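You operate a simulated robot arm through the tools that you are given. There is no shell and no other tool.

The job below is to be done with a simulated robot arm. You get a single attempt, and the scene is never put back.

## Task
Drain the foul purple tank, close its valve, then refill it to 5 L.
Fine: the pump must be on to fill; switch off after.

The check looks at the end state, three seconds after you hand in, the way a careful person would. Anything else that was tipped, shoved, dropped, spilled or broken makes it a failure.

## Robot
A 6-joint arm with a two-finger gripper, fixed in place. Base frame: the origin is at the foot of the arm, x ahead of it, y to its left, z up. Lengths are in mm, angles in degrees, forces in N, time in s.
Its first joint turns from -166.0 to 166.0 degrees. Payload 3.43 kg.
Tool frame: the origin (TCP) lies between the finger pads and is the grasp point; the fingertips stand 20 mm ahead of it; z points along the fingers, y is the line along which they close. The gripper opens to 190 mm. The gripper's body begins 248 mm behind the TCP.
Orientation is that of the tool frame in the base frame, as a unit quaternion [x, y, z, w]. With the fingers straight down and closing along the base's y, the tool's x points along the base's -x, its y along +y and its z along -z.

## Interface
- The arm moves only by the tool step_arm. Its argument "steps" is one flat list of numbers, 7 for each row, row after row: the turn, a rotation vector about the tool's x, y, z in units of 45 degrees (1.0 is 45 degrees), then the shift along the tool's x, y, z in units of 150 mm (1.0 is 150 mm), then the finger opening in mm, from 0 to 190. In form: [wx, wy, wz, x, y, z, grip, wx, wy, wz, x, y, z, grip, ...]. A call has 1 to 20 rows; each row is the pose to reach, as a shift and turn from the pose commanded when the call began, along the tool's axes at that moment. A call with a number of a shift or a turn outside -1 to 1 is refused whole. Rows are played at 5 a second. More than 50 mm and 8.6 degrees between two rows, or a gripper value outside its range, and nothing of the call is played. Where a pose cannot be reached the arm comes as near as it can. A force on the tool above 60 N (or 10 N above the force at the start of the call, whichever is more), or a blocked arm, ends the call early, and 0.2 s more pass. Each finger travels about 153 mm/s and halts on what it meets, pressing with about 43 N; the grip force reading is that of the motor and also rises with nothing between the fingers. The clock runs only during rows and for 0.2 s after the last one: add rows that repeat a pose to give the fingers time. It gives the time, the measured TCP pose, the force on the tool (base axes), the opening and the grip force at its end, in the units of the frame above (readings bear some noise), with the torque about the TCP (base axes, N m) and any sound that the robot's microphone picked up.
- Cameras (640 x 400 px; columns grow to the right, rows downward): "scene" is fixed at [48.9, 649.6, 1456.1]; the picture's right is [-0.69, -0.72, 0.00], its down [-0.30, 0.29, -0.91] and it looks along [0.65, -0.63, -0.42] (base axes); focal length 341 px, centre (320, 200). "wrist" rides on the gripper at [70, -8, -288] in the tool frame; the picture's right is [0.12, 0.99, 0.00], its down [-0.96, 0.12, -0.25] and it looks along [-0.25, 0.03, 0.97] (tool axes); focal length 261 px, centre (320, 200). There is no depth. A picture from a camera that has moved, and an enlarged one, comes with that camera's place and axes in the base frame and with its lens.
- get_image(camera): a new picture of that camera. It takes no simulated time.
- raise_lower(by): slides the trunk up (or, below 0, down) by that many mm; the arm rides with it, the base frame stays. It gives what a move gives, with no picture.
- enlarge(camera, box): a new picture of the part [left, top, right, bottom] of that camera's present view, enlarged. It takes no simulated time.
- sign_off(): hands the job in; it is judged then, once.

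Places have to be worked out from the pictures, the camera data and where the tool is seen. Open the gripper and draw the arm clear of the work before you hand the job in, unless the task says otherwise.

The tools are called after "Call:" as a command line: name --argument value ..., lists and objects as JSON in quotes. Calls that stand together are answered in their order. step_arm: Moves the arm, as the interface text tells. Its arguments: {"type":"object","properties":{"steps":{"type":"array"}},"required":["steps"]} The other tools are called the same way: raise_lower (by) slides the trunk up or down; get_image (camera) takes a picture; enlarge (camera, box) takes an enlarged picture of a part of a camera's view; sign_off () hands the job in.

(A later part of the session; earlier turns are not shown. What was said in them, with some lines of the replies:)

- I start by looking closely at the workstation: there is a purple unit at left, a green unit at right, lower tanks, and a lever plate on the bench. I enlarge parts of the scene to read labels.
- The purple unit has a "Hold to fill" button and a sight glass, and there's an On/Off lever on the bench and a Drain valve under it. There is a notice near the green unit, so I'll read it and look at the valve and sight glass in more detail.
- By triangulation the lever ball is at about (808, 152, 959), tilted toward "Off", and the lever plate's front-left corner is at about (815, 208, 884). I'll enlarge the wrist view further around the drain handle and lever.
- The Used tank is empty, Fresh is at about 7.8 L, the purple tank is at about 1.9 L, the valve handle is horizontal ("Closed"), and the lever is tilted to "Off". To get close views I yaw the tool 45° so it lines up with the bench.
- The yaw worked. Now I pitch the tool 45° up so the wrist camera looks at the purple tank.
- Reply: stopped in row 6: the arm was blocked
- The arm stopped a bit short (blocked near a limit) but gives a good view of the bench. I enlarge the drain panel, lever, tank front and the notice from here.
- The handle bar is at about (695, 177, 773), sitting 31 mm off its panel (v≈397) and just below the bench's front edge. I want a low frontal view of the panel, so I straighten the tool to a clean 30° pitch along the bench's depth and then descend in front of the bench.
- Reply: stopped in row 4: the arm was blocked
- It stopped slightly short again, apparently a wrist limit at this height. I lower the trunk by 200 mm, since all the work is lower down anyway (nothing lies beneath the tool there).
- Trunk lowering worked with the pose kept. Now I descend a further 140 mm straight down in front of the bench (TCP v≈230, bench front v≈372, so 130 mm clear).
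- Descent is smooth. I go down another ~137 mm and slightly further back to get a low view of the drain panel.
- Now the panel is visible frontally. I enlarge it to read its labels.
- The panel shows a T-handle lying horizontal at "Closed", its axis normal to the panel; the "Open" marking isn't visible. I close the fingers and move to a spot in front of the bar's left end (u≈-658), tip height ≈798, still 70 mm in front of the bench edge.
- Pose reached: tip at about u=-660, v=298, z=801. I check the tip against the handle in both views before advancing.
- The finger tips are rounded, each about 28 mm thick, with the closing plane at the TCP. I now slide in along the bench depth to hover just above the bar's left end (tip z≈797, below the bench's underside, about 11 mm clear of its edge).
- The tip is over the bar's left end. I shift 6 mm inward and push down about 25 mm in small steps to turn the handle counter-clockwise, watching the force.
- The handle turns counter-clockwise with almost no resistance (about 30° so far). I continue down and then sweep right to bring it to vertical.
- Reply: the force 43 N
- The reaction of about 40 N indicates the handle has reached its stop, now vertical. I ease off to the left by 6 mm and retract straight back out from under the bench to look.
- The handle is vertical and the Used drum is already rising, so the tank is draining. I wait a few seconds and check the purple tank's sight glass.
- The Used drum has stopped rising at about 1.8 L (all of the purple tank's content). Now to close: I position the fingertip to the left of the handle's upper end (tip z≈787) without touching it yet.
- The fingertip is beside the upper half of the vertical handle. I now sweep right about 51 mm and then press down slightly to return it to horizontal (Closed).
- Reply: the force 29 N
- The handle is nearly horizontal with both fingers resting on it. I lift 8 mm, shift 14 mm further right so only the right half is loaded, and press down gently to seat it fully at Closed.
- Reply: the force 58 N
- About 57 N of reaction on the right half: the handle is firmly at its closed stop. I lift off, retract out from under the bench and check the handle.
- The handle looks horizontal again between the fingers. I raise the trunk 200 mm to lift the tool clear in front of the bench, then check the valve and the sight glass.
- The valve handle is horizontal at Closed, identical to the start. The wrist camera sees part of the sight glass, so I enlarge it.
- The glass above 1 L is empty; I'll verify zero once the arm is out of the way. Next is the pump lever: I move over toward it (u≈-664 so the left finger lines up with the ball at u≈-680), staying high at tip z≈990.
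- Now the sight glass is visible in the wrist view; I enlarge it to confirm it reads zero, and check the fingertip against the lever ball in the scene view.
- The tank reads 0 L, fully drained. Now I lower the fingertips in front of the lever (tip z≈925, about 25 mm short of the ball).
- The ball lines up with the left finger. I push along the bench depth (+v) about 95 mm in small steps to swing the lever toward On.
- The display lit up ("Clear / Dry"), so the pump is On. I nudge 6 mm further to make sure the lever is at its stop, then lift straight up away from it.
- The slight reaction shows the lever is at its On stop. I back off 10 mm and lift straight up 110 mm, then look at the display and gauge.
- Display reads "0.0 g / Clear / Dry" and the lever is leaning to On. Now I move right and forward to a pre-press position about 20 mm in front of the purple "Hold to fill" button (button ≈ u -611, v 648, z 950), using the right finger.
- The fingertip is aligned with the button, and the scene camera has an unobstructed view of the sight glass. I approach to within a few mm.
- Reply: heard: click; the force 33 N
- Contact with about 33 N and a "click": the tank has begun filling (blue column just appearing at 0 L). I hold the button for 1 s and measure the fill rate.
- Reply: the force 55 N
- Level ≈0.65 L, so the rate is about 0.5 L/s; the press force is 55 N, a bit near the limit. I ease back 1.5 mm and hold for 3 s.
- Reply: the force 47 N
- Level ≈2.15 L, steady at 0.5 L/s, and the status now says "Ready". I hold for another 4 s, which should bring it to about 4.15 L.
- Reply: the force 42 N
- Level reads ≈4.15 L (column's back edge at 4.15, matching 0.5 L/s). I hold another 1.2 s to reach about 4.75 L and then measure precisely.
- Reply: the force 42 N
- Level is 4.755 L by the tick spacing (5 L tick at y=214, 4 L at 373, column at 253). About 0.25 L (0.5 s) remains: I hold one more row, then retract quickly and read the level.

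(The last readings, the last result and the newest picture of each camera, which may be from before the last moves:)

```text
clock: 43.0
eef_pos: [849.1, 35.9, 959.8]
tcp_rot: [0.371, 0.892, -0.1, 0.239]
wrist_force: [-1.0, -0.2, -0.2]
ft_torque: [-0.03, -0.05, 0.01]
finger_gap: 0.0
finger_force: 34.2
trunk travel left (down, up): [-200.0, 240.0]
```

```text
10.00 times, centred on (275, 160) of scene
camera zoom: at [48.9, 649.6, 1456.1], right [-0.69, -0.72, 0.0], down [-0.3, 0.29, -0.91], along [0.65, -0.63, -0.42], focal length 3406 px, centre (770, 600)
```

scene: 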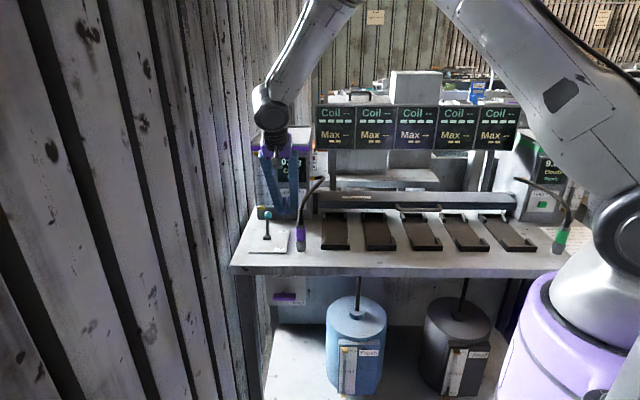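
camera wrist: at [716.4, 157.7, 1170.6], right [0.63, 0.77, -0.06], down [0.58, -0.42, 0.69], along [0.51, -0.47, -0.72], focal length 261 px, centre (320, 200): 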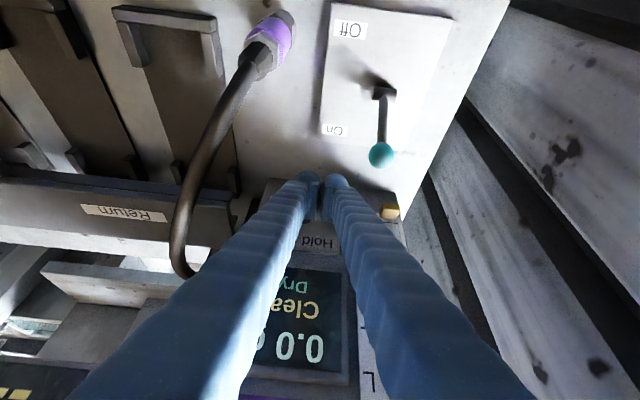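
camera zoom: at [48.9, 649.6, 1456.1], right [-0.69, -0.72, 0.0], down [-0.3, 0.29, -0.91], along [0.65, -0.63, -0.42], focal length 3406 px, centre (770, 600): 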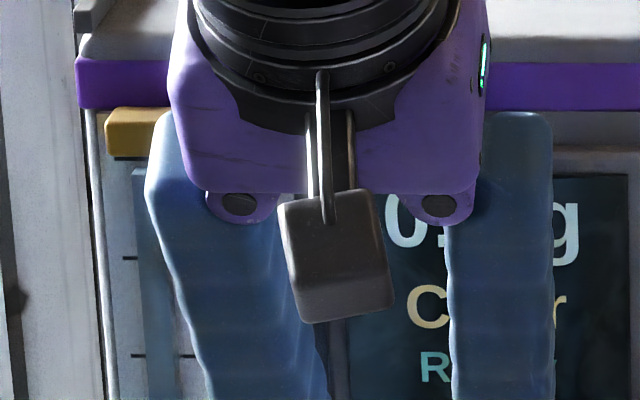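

After release the level reads ≈4.91 L. I move back and up to the earlier vantage point to get a second, independent reading of the sight glass with the wrist camera.

Call:
step_arm --steps '[0, 0, 0, 0.052, 0, -0.213, 0, 0, 0, 0, 0.104, 0, -0.426, 0, 0, 0, 0, 0.157, 0, -0.639, 0, 0, 0, 0, 0.209, 0, -0.852, 0, 0, 0, 0, 0.209, 0.127, -0.852, 0, 0, 0, 0, 0.209, 0.253, -0.852, 0]'

Call:
get_image --camera "wrist"

Call:
enlarge --camera "wrist" --box '[300, 210, 370, 340]'

Call:
enlarge --camera "scene" --box '[245, 130, 315, 220]'

Call:
enlarge --camera "scene" --box '[255, 145, 275, 165]'

```text
clock: 44.4
eef_pos: [813.6, 126.7, 1053.4]
tcp_rot: [0.371, 0.892, -0.099, 0.239]
wrist_force: [-0.5, -0.5, -0.9]
ft_torque: [-0.04, -0.01, 0.0]
finger_gap: 0.1
finger_force: 34.2
trunk travel left (down, up): [-200.0, 240.0]
```

```text
taken
camera wrist: at [662.6, 264.6, 1265.5], right [0.63, 0.77, -0.06], down [0.58, -0.42, 0.69], along [0.51, -0.47, -0.72], focal length 261 px, centre (320, 200)
```

wrist: 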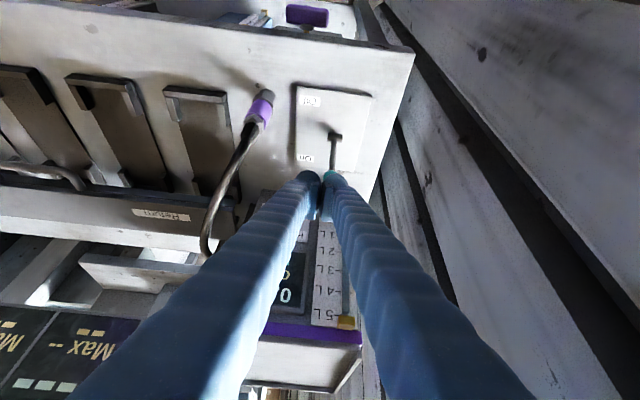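

```text
3.08 times, centred on (335, 275) of wrist
camera zoom: at [662.6, 264.6, 1265.5], right [0.63, 0.77, -0.06], down [0.58, -0.42, 0.69], along [0.51, -0.47, -0.72], focal length 802 px, centre (274, -31)
```

zoom: 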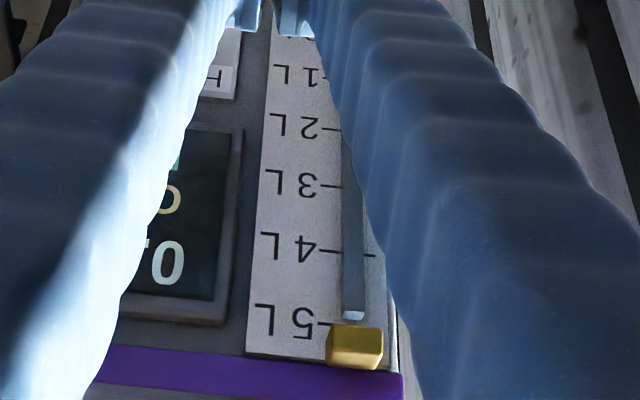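

```text
4.44 times, centred on (280, 175) of scene
camera zoom: at [48.9, 649.6, 1456.1], right [-0.69, -0.72, 0.0], down [-0.3, 0.29, -0.91], along [0.65, -0.63, -0.42], focal length 1514 px, centre (498, 311)
```

zoom: 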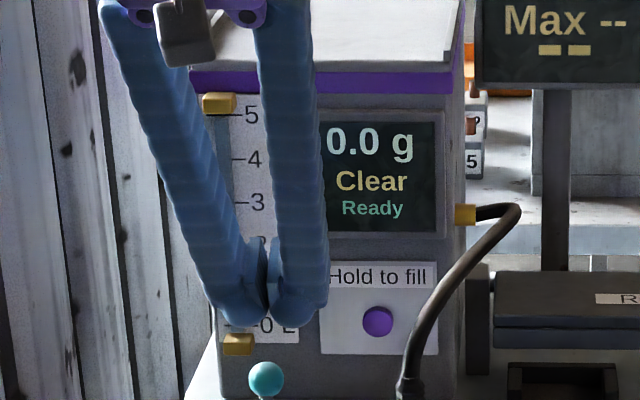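

```text
16.00 times, centred on (265, 155) of scene
camera zoom: at [48.9, 649.6, 1456.1], right [-0.69, -0.72, 0.0], down [-0.3, 0.29, -0.91], along [0.65, -0.63, -0.42], focal length 5450 px, centre (1200, 920)
```

zoom: 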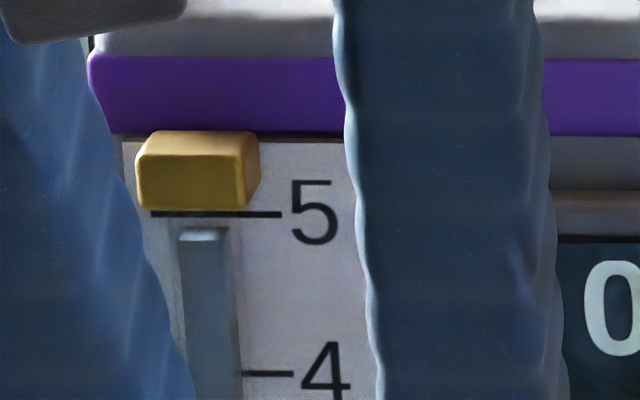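

Both views put the column just under the 5 L tick (≈4.91 L). I enlarge the wrist view around the 5 L mark for precision.

Call:
enlarge --camera "wrist" --box '[320, 285, 350, 335]'

Call:
enlarge --camera "wrist" --box '[320, 270, 350, 310]'

```text
8.00 times, centred on (335, 310) of wrist
camera zoom: at [662.6, 264.6, 1265.5], right [0.63, 0.77, -0.06], down [0.58, -0.42, 0.69], along [0.51, -0.47, -0.72], focal length 2085 px, centre (200, -680)
```

zoom: 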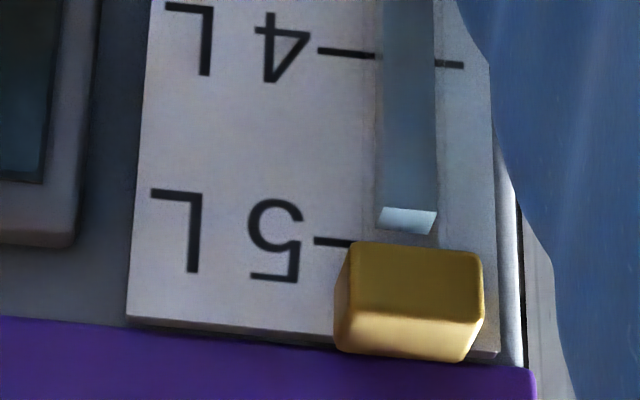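

```text
10.00 times, centred on (335, 290) of wrist
camera zoom: at [662.6, 264.6, 1265.5], right [0.63, 0.77, -0.06], down [0.58, -0.42, 0.69], along [0.51, -0.47, -0.72], focal length 2606 px, centre (170, -700)
```

zoom: 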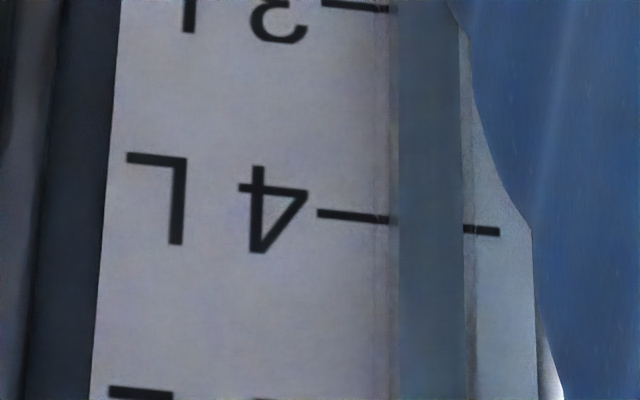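

The reading is between 4.9 and 5.0 L depending on parallax. As a cross-check I look at the Fresh drum (started near 7.8 L) at high magnification, and the Used drum.

Call:
enlarge --camera "scene" --box '[330, 335, 370, 400]'

Call:
enlarge --camera "scene" --box '[335, 360, 365, 400]'

Call:
enlarge --camera "scene" --box '[435, 350, 475, 400]'

```text
6.15 times, centred on (350, 368) of scene
camera zoom: at [48.9, 649.6, 1456.1], right [-0.69, -0.72, 0.0], down [-0.3, 0.29, -0.91], along [0.65, -0.63, -0.42], focal length 2096 px, centre (135, -831)
```

zoom: 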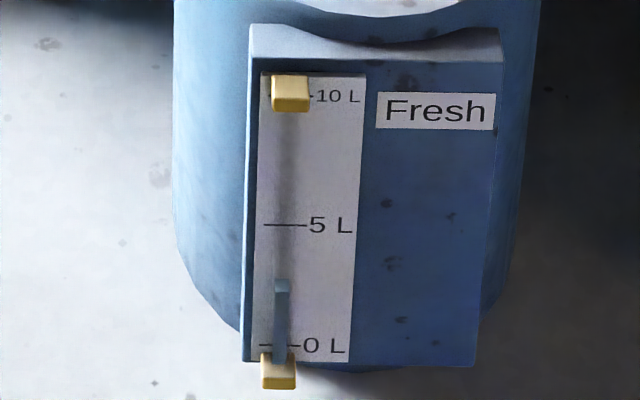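

```text
10.00 times, centred on (350, 380) of scene
camera zoom: at [48.9, 649.6, 1456.1], right [-0.69, -0.72, 0.0], down [-0.3, 0.29, -0.91], along [0.65, -0.63, -0.42], focal length 3406 px, centre (20, -1600)
```

zoom: 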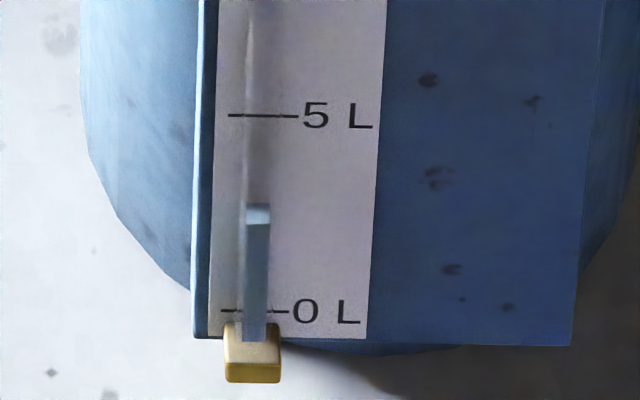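

```text
8.00 times, centred on (455, 375) of scene
camera zoom: at [48.9, 649.6, 1456.1], right [-0.69, -0.72, 0.0], down [-0.3, 0.29, -0.91], along [0.65, -0.63, -0.42], focal length 2725 px, centre (-760, -1200)
```

zoom: 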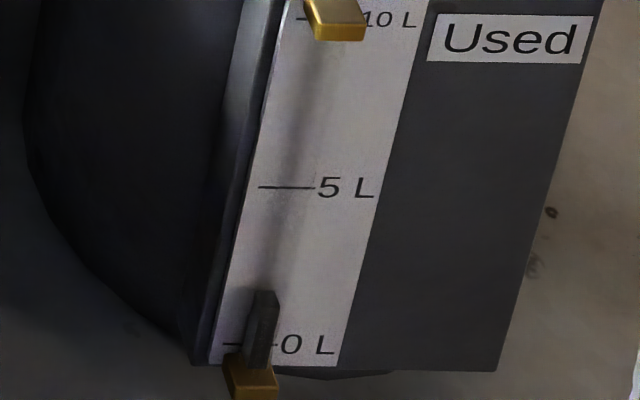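

Fresh dropped by 5.0±0.06 L, and the purple gauge reads 4.91 with slight parallax. For a decisive reading I back the wrist camera away in front of the bench to view the sight glass at a shallow angle.

Call:
step_arm --steps '[0, 0, 0, 0.192, 0, -0.111, 0, 0, 0, 0, 0.385, 0, -0.222, 0, 0, 0, 0, 0.577, 0, -0.333, 0]'

Call:
step_arm --steps '[0, 0, 0, 0.214, 0, 0.015, 0, 0, 0, 0, 0.428, 0, 0.03, 0, 0, 0, 0, 0.642, 0, 0.045, 0]'

Call:
get_image --camera "wrist"

Call:
enlarge --camera "wrist" --box '[320, 340, 390, 400]'

Call:
enlarge --camera "scene" --box '[255, 145, 285, 175]'

```text
clock: 45.2
eef_pos: [742.0, 196.7, 1049.3]
tcp_rot: [0.37, 0.892, -0.099, 0.239]
wrist_force: [-0.5, 0.7, 0.3]
ft_torque: [0.01, -0.01, -0.01]
finger_gap: 0.2
finger_force: 33.9
trunk travel left (down, up): [-200.0, 240.0]
```

```text
clock: 46.0
eef_pos: [685.2, 253.4, 998.3]
tcp_rot: [0.371, 0.892, -0.099, 0.239]
wrist_force: [0.7, -0.3, 0.2]
ft_torque: [-0.02, -0.01, 0.0]
finger_gap: 0.4
finger_force: 34.1
trunk travel left (down, up): [-200.0, 240.0]
```

```text
taken
camera wrist: at [536.5, 393.3, 1212.3], right [0.63, 0.77, -0.06], down [0.58, -0.42, 0.7], along [0.51, -0.47, -0.72], focal length 261 px, centre (320, 200)
```

wrist: 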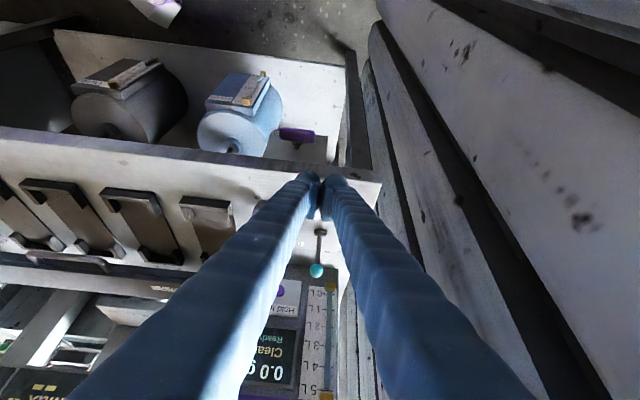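

```text
6.67 times, centred on (355, 370) of wrist
camera zoom: at [536.5, 393.3, 1212.3], right [0.63, 0.77, -0.06], down [0.58, -0.42, 0.7], along [0.51, -0.47, -0.72], focal length 1738 px, centre (87, -933)
```

zoom: 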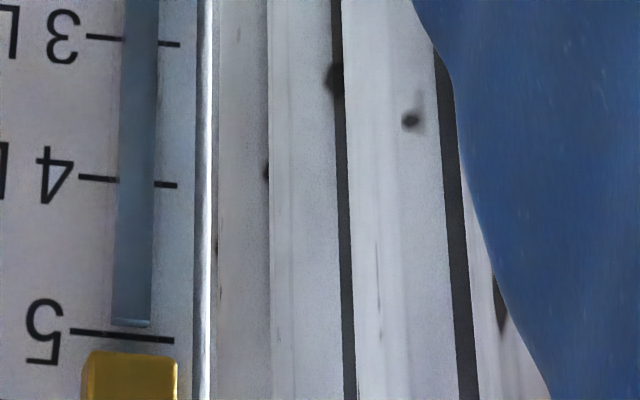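

```text
13.33 times, centred on (270, 160) of scene
camera zoom: at [48.9, 649.6, 1456.1], right [-0.69, -0.72, 0.0], down [-0.3, 0.29, -0.91], along [0.65, -0.63, -0.42], focal length 4542 px, centre (987, 733)
```

zoom: 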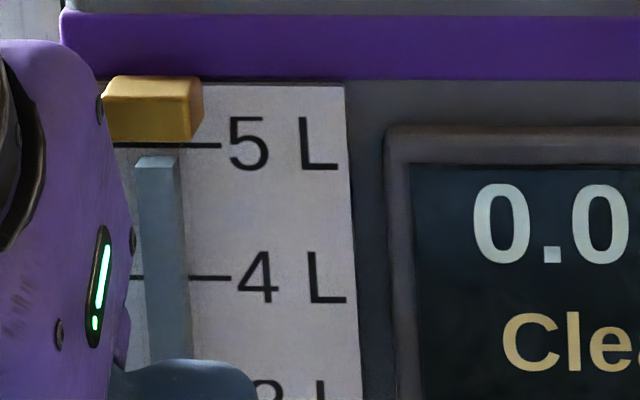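

At this shallow angle the column's top sits right at the 5 L tick (≈4.95–4.98 L), so the fill is done. Now to switch the pump off: I first straighten the tool to vertical here in free space so a finger can drop in behind the lever ball.

Call:
step_arm --steps '[0, 0.167, 0, 0, 0, 0, 0, 0, 0.333, 0, 0, 0, 0, 0, 0, 0.5, 0, 0, 0, 0, 0, 0, 0.667, 0, 0, 0, 0, 0]'

Call:
enlarge --camera "wrist" --box '[250, 150, 420, 300]'

```text
clock: 47.0
eef_pos: [686.9, 253.2, 995.8]
tcp_rot: [0.383, 0.924, 0.0, -0.002]
wrist_force: [-0.3, 0.2, -0.2]
ft_torque: [-0.02, 0.06, 0.03]
finger_gap: 0.1
finger_force: 33.9
trunk travel left (down, up): [-200.0, 240.0]
```

```text
2.67 times, centred on (335, 225) of wrist
camera zoom: at [632.7, 296.8, 1284.1], right [0.62, 0.79, 0.0], down [0.76, -0.6, 0.24], along [0.19, -0.15, -0.97], focal length 695 px, centre (280, 133)
```

zoom: 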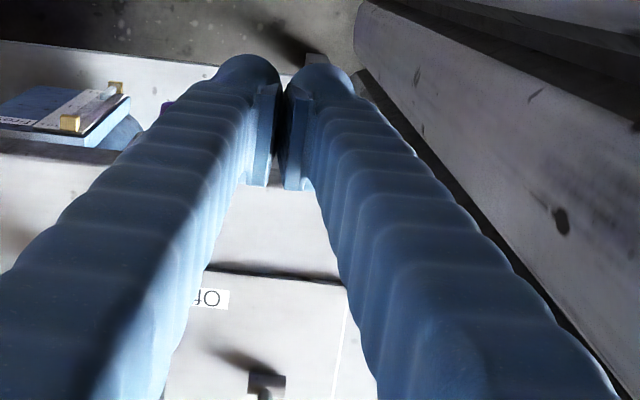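

The tool is vertical. I raise it and move forward above the bench toward the lever (TCP z≈1030, tip about 40 mm above the ball).

Call:
step_arm --steps '[0, 0, 0, 0, 0, -0.233, 0, 0, 0, 0, -0.228, 0, -0.233, 0, 0, 0, 0, -0.457, 0, -0.233, 0, 0, 0, 0, -0.685, 0, -0.233, 0, 0, 0, 0, -0.913, 0, -0.233, 0]'

Call:
get_image --camera "wrist"

Call:
get_image --camera "scene"

```text
clock: 48.2
eef_pos: [783.7, 156.5, 1032.3]
tcp_rot: [0.383, 0.924, -0.001, -0.001]
wrist_force: [1.1, 0.7, 0.3]
ft_torque: [0.04, 0.07, 0.0]
finger_gap: 0.1
finger_force: 33.8
trunk travel left (down, up): [-200.0, 240.0]
```

```text
taken
camera wrist: at [728.8, 199.0, 1319.0], right [0.62, 0.79, 0.0], down [0.76, -0.6, 0.25], along [0.19, -0.15, -0.97], focal length 261 px, centre (320, 200)
```

wrist: 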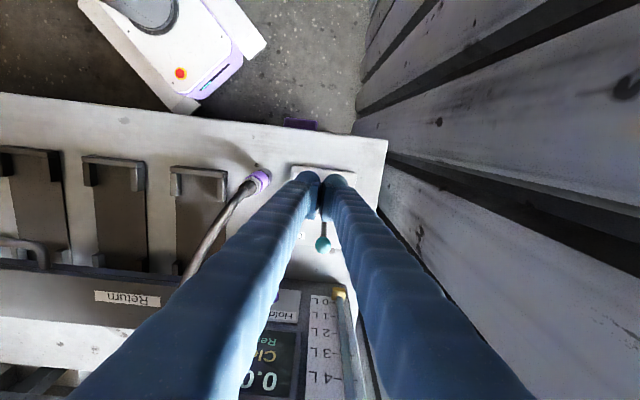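

```text
taken
```

scene: 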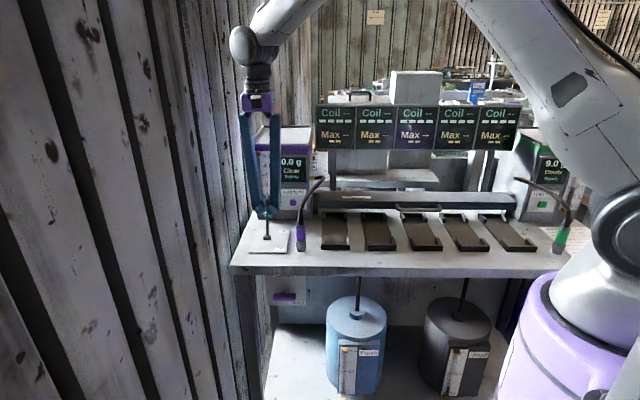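

Ball confirmed at u≈-680, v≈532. I continue forward over it to v≈577, i.e. between the ball and the tank front, still above everything.

Call:
step_arm --steps '[0, 0, 0, -0.2225, 0, 0, 0, 0, 0, 0, -0.445, 0, 0, 0, 0, 0, 0, -0.6675, 0, 0, 0, 0, 0, 0, -0.89, 0, 0, 0]'

Call:
get_image --camera "wrist"

Call:
enlarge --camera "scene" --box '[230, 80, 330, 260]'

Call:
enlarge --camera "wrist" --box '[250, 130, 400, 280]'

```text
clock: 49.2
eef_pos: [878.4, 61.3, 1034.6]
tcp_rot: [0.383, 0.924, 0.0, -0.001]
wrist_force: [-0.5, -0.5, 0.2]
ft_torque: [-0.08, 0.02, -0.01]
finger_gap: 0.2
finger_force: 33.7
trunk travel left (down, up): [-200.0, 240.0]
```

```text
taken
camera wrist: at [824.5, 105.4, 1321.1], right [0.62, 0.79, 0.0], down [0.76, -0.6, 0.25], along [0.19, -0.15, -0.97], focal length 261 px, centre (320, 200)
```

wrist: 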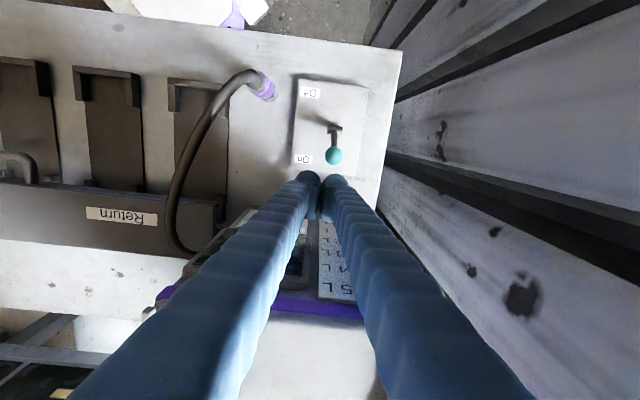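

```text
2.22 times, centred on (280, 170) of scene
camera zoom: at [48.9, 649.6, 1456.1], right [-0.69, -0.72, 0.0], down [-0.3, 0.29, -0.91], along [0.65, -0.63, -0.42], focal length 757 px, centre (409, 267)
```

zoom: 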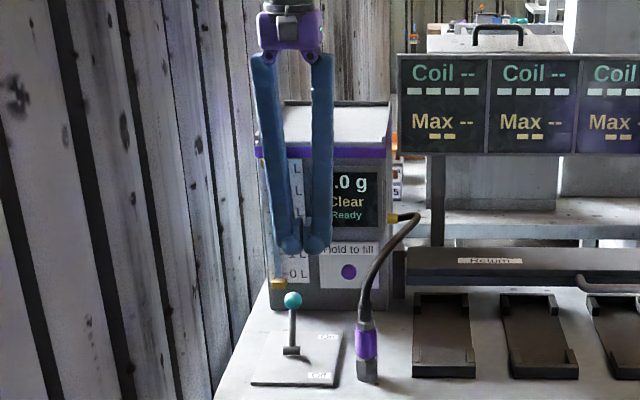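

```text
2.67 times, centred on (325, 205) of wrist
camera zoom: at [824.5, 105.4, 1321.1], right [0.62, 0.79, 0.0], down [0.76, -0.6, 0.25], along [0.19, -0.15, -0.97], focal length 695 px, centre (307, 187)
```

zoom: 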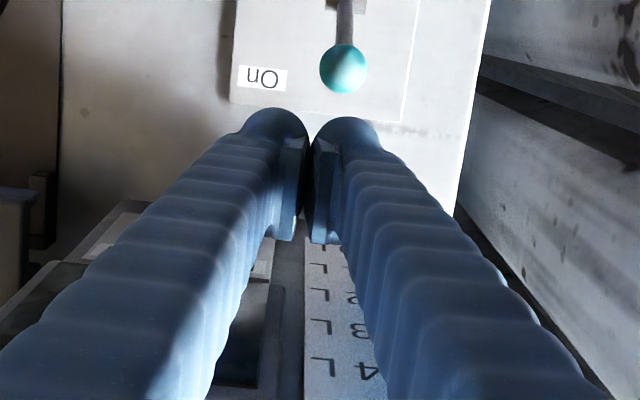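

The finger is lined up behind the ball with roughly 12 mm to the ball and 35 mm to the tank. I lower 85 mm straight down.

Call:
step_arm --steps '[0, 0, 0, 0, 0, 0.142, 0, 0, 0, 0, 0, 0, 0.283, 0, 0, 0, 0, 0, 0, 0.425, 0, 0, 0, 0, 0, 0, 0.567, 0]'

Call:
enlarge --camera "scene" --box '[230, 150, 330, 260]'

Call:
enlarge --camera "wrist" --box '[250, 130, 400, 280]'

```text
clock: 50.2
eef_pos: [879.1, 62.6, 945.9]
tcp_rot: [0.383, 0.924, 0.0, 0.0]
wrist_force: [-1.0, -0.3, 0.1]
ft_torque: [-0.01, 0.03, 0.0]
finger_gap: 0.0
finger_force: 34.5
trunk travel left (down, up): [-200.0, 240.0]
```

```text
3.64 times, centred on (280, 205) of scene
camera zoom: at [48.9, 649.6, 1456.1], right [-0.69, -0.72, 0.0], down [-0.3, 0.29, -0.91], along [0.65, -0.63, -0.42], focal length 1239 px, centre (466, 182)
```

zoom: 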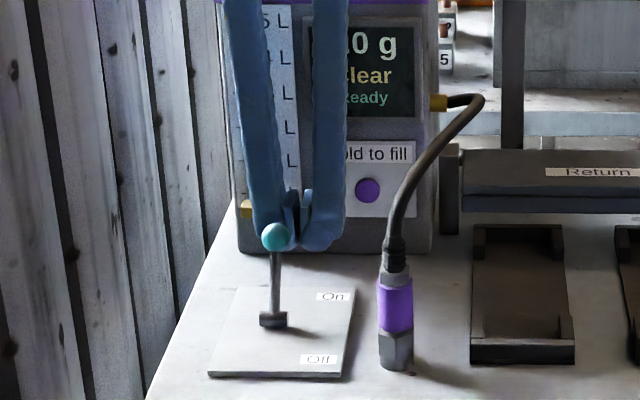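

```text
2.67 times, centred on (325, 205) of wrist
camera zoom: at [823.5, 104.9, 1234.3], right [0.62, 0.79, 0.0], down [0.76, -0.6, 0.25], along [0.19, -0.15, -0.97], focal length 695 px, centre (307, 187)
```

zoom: 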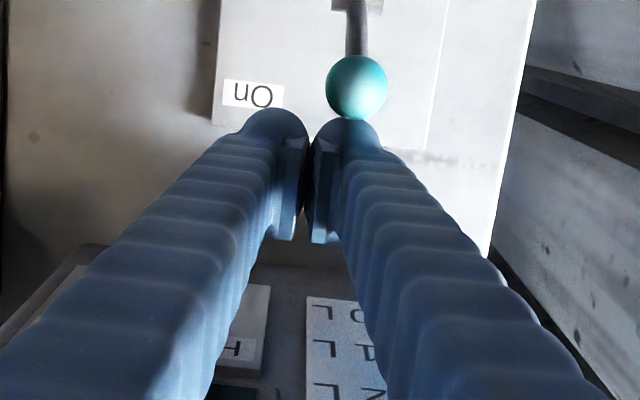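

The finger is behind the ball. I push back along −v by about 68 mm in small steps to swing the lever to Off.

Call:
step_arm --steps '[0, 0, 0, 0.06, 0, 0, 0, 0, 0, 0, 0.12, 0, 0, 0, 0, 0, 0, 0.18, 0, 0, 0, 0, 0, 0, 0.24, 0, 0, 0, 0, 0, 0, 0.3, 0, 0, 0, 0, 0, 0, 0.36, 0, 0, 0, 0, 0, 0, 0.41, 0, 0, 0, 0, 0, 0, 0.453, 0, 0, 0]'

Call:
enlarge --camera "scene" --box '[230, 150, 330, 260]'

Call:
enlarge --camera "wrist" --box '[250, 100, 400, 250]'

Call:
get_image --camera "scene"

```text
clock: 52.0
eef_pos: [829.9, 109.5, 948.1]
tcp_rot: [0.384, 0.923, 0.0, -0.001]
wrist_force: [0.0, -0.3, -0.5]
ft_torque: [0.01, -0.01, 0.03]
finger_gap: 0.1
finger_force: 34.5
trunk travel left (down, up): [-200.0, 240.0]
```

```text
3.64 times, centred on (280, 205) of scene
camera zoom: at [48.9, 649.6, 1456.1], right [-0.69, -0.72, 0.0], down [-0.3, 0.29, -0.91], along [0.65, -0.63, -0.42], focal length 1239 px, centre (466, 182)
```

zoom: 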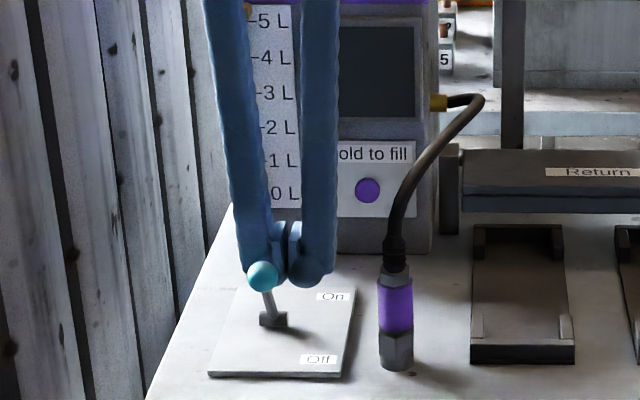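

```text
2.67 times, centred on (325, 175) of wrist
camera zoom: at [774.7, 153.6, 1236.2], right [0.62, 0.79, 0.0], down [0.76, -0.6, 0.25], along [0.19, -0.15, -0.97], focal length 695 px, centre (307, 267)
```

zoom: 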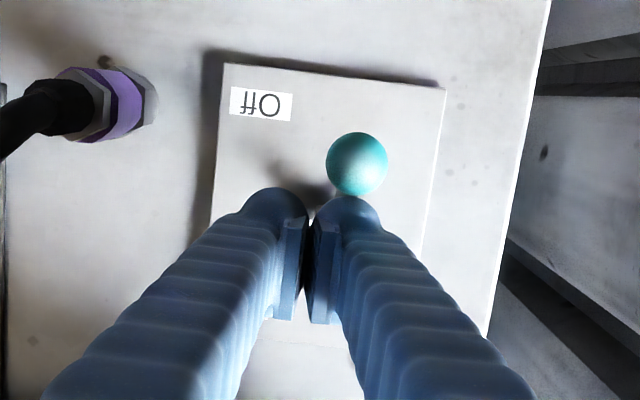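

```text
taken
```

scene: 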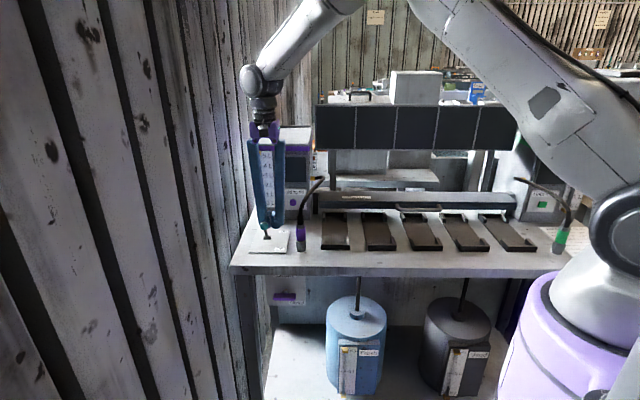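

All screens went dark, so the pump is off, and the ball is within ~2 mm of its original Off position. I nudge 5 mm further to be sure it's at the stop.

Call:
step_arm --steps '[0, 0, 0, 0.017, 0, 0, 0, 0, 0, 0, 0.034, 0, 0, 0]'

Call:
enlarge --camera "wrist" --box '[250, 100, 400, 250]'

```text
clock: 52.6
eef_pos: [826.9, 113.2, 948.8]
tcp_rot: [0.383, 0.924, 0.0, 0.0]
wrist_force: [-0.3, 0.1, -0.3]
ft_torque: [0.01, 0.02, 0.0]
finger_gap: 0.0
finger_force: 33.8
trunk travel left (down, up): [-200.0, 240.0]
```

```text
2.67 times, centred on (325, 175) of wrist
camera zoom: at [771.5, 156.8, 1235.7], right [0.62, 0.79, 0.0], down [0.76, -0.6, 0.25], along [0.19, -0.15, -0.97], focal length 695 px, centre (307, 267)
```

zoom: 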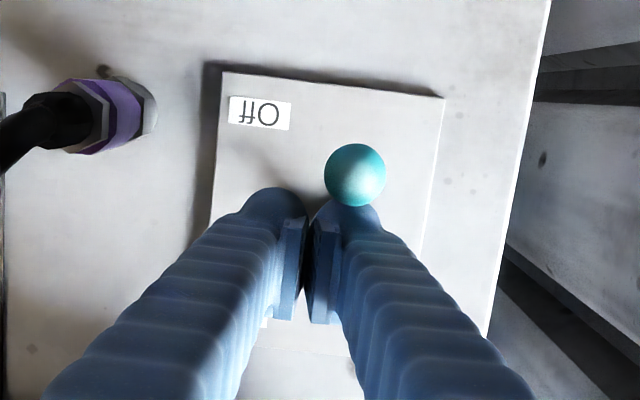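

The ball did not move with the nudge, so it's resting at its Off stop. I lift straight up 110 mm and then draw back out in front of the bench.

Call:
step_arm --steps '[0, 0, 0, 0, 0, -0.183, 0, 0, 0, 0, 0, 0, -0.367, 0, 0, 0, 0, 0, 0, -0.55, 0, 0, 0, 0, 0, 0, -0.733, 0]'

Call:
step_arm --steps '[0, 0, 0, 0.24, 0, 0, 0, 0, 0, 0, 0.48, 0, 0, 0, 0, 0, 0, 0.72, 0, 0, 0, 0, 0, 0, 0.96, 0, 0, 0]'

Call:
step_arm --steps '[0, 0, 0, 0.24, -0.15, 0, 0, 0, 0, 0, 0.48, -0.3, 0, 0, 0, 0, 0, 0.72, -0.45, 0, 0, 0, 0, 0, 0.96, -0.6, 0, 0]'

Call:
get_image --camera "scene"

Call:
get_image --camera "wrist"

```text
clock: 53.6
eef_pos: [826.8, 113.7, 1057.1]
tcp_rot: [0.383, 0.924, 0.0, -0.001]
wrist_force: [-0.7, 0.4, 0.9]
ft_torque: [0.0, -0.03, 0.0]
finger_gap: 0.0
finger_force: 34.1
trunk travel left (down, up): [-200.0, 240.0]
```

```text
clock: 54.6
eef_pos: [723.3, 217.2, 1056.9]
tcp_rot: [0.384, 0.923, -0.002, 0.0]
wrist_force: [0.1, 0.9, 0.1]
ft_torque: [0.0, -0.03, 0.02]
finger_gap: 0.0
finger_force: 33.9
trunk travel left (down, up): [-200.0, 240.0]
```

```text
clock: 55.6
eef_pos: [557.1, 252.9, 1057.2]
tcp_rot: [0.384, 0.924, 0.001, 0.001]
wrist_force: [-0.9, -0.2, 0.8]
ft_torque: [0.02, -0.1, 0.0]
finger_gap: 0.0
finger_force: 34.1
trunk travel left (down, up): [-200.0, 240.0]
```

```text
taken
```

scene: 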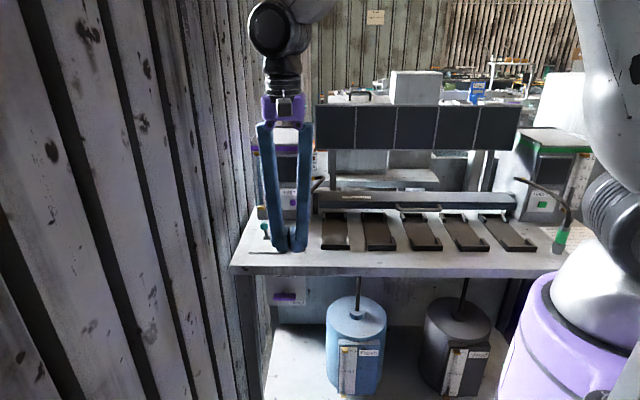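

```text
taken
camera wrist: at [502.5, 296.0, 1345.4], right [0.62, 0.79, 0.0], down [0.76, -0.6, 0.25], along [0.2, -0.15, -0.97], focal length 261 px, centre (320, 200)
```

wrist: 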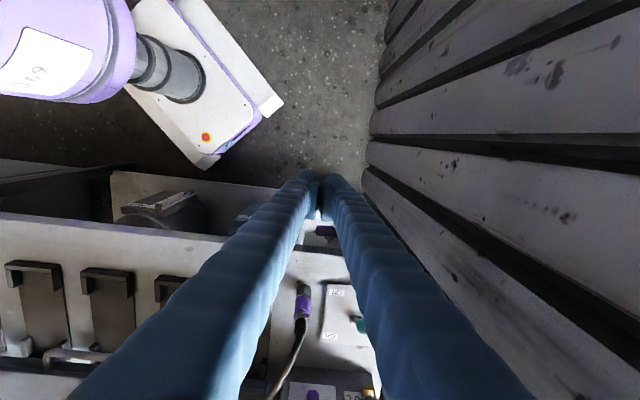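

Clear of the bench. I open the gripper and rise back to about the starting pose, then verify the final state.

Call:
step_arm --steps '[0, 0, 0, 0, 0, -0.18, 40, 0, 0, 0, 0, 0, -0.36, 100, 0, 0, 0, 0, 0, -0.54, 160, 0, 0, 0, 0, 0, -0.71, 190]'

Call:
step_arm --steps '[0, 0, 0, 0.08, 0.065, -0.18, 190, 0, 0, 0, 0.17, 0.13, -0.36, 190, 0, 0, 0, 0.26, 0.195, -0.54, 190, 0, 0, 0, 0.347, 0.26, -0.71, 190, 0, 0, 0, 0.347, 0.26, -0.71, 190]'

Call:
get_image --camera "scene"

Call:
enlarge --camera "scene" --box '[245, 140, 325, 220]'

Call:
enlarge --camera "scene" --box '[230, 200, 330, 310]'

Call:
enlarge --camera "scene" --box '[255, 145, 275, 165]'

Call:
enlarge --camera "scene" --box '[320, 290, 500, 400]'

Call:
get_image --camera "wrist"

```text
clock: 56.6
eef_pos: [559.9, 254.7, 1166.5]
tcp_rot: [0.384, 0.924, 0.001, 0.0]
wrist_force: [-0.3, 0.7, -0.2]
ft_torque: [0.02, -0.07, -0.01]
finger_gap: 189.8
finger_force: 0.0
trunk travel left (down, up): [-200.0, 240.0]
```

```text
clock: 57.8
eef_pos: [552.8, 317.2, 1270.9]
tcp_rot: [0.383, 0.924, 0.0, 0.0]
wrist_force: [-0.5, 0.7, 0.1]
ft_torque: [0.01, 0.0, 0.0]
finger_gap: 189.9
finger_force: 0.0
trunk travel left (down, up): [-200.0, 240.0]
```

```text
taken
```

scene: 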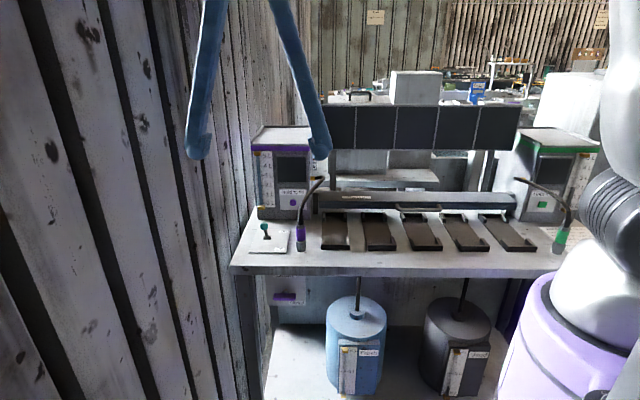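

```text
5.00 times, centred on (285, 180) of scene
camera zoom: at [48.9, 649.6, 1456.1], right [-0.69, -0.72, 0.0], down [-0.3, 0.29, -0.91], along [0.65, -0.63, -0.42], focal length 1703 px, centre (495, 300)
```

zoom: 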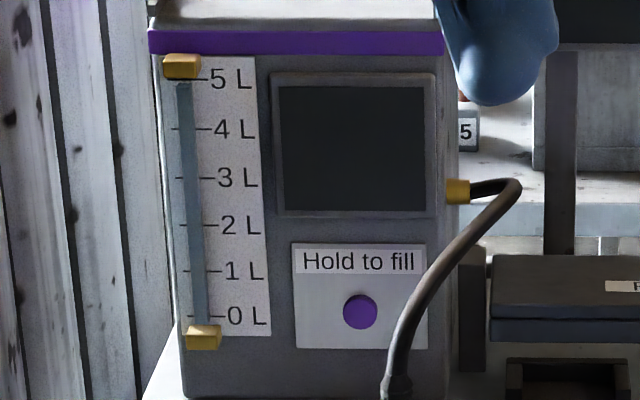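

```text
3.64 times, centred on (280, 255) of scene
camera zoom: at [48.9, 649.6, 1456.1], right [-0.69, -0.72, 0.0], down [-0.3, 0.29, -0.91], along [0.65, -0.63, -0.42], focal length 1239 px, centre (466, 0)
```

zoom: 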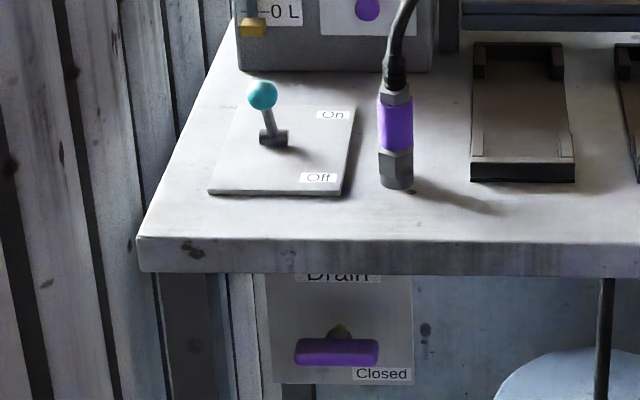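

```text
16.00 times, centred on (265, 155) of scene
camera zoom: at [48.9, 649.6, 1456.1], right [-0.69, -0.72, 0.0], down [-0.3, 0.29, -0.91], along [0.65, -0.63, -0.42], focal length 5450 px, centre (1200, 920)
```

zoom: 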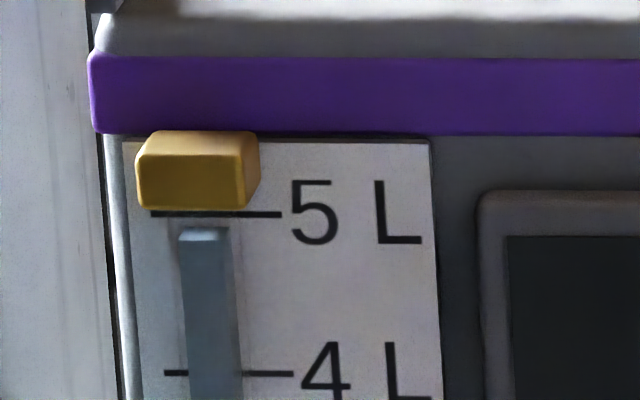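

```text
3.56 times, centred on (410, 345) of scene
camera zoom: at [48.9, 649.6, 1456.1], right [-0.69, -0.72, 0.0], down [-0.3, 0.29, -0.91], along [0.65, -0.63, -0.42], focal length 1211 px, centre (0, -316)
```

zoom: 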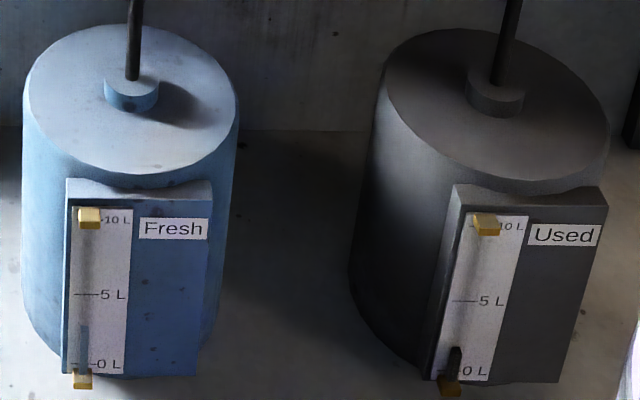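

```text
taken
camera wrist: at [497.0, 361.4, 1558.3], right [0.62, 0.79, 0.0], down [0.76, -0.6, 0.25], along [0.19, -0.15, -0.97], focal length 261 px, centre (320, 200)
```

wrist: 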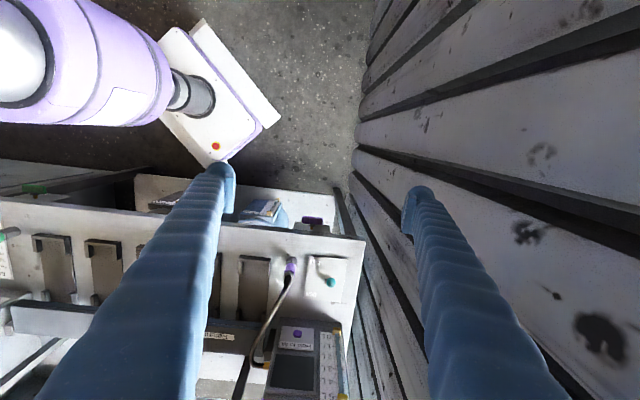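

Final state: the sight glass holds steady at the 5 L mark (about 4.95–4.98 L), and the drain handle is horizontal at Closed. The pump lever is at Off with the screens dark, nothing else has moved, and the arm is clear with the gripper open. I hand in the job.

Call:
sign_off

```text
The job is handed in.
```

I drained the foul purple tank, closed its valve, refilled it to just under 5 L and switched the pump off. The job is handed in; no result of the check has come back.

- **Drain:** the tank's contents, about 1.8 L, went into the Used drum. The sight glass read 0 L before I refilled.
- **Valve:** the handle is horizontal at its Closed stop, as it was at the start. The level held steady after filling.
- **Refill:** the sight glass reads about 4.95–4.98 L. I stopped just short of the 5 L mark rather than risk overfilling.
- **Pump:** the lever is back at Off and all the screens are dark.

Nothing else appears moved or spilled in the final pictures. The gripper is open and the arm is back near its starting pose, clear of the bench.
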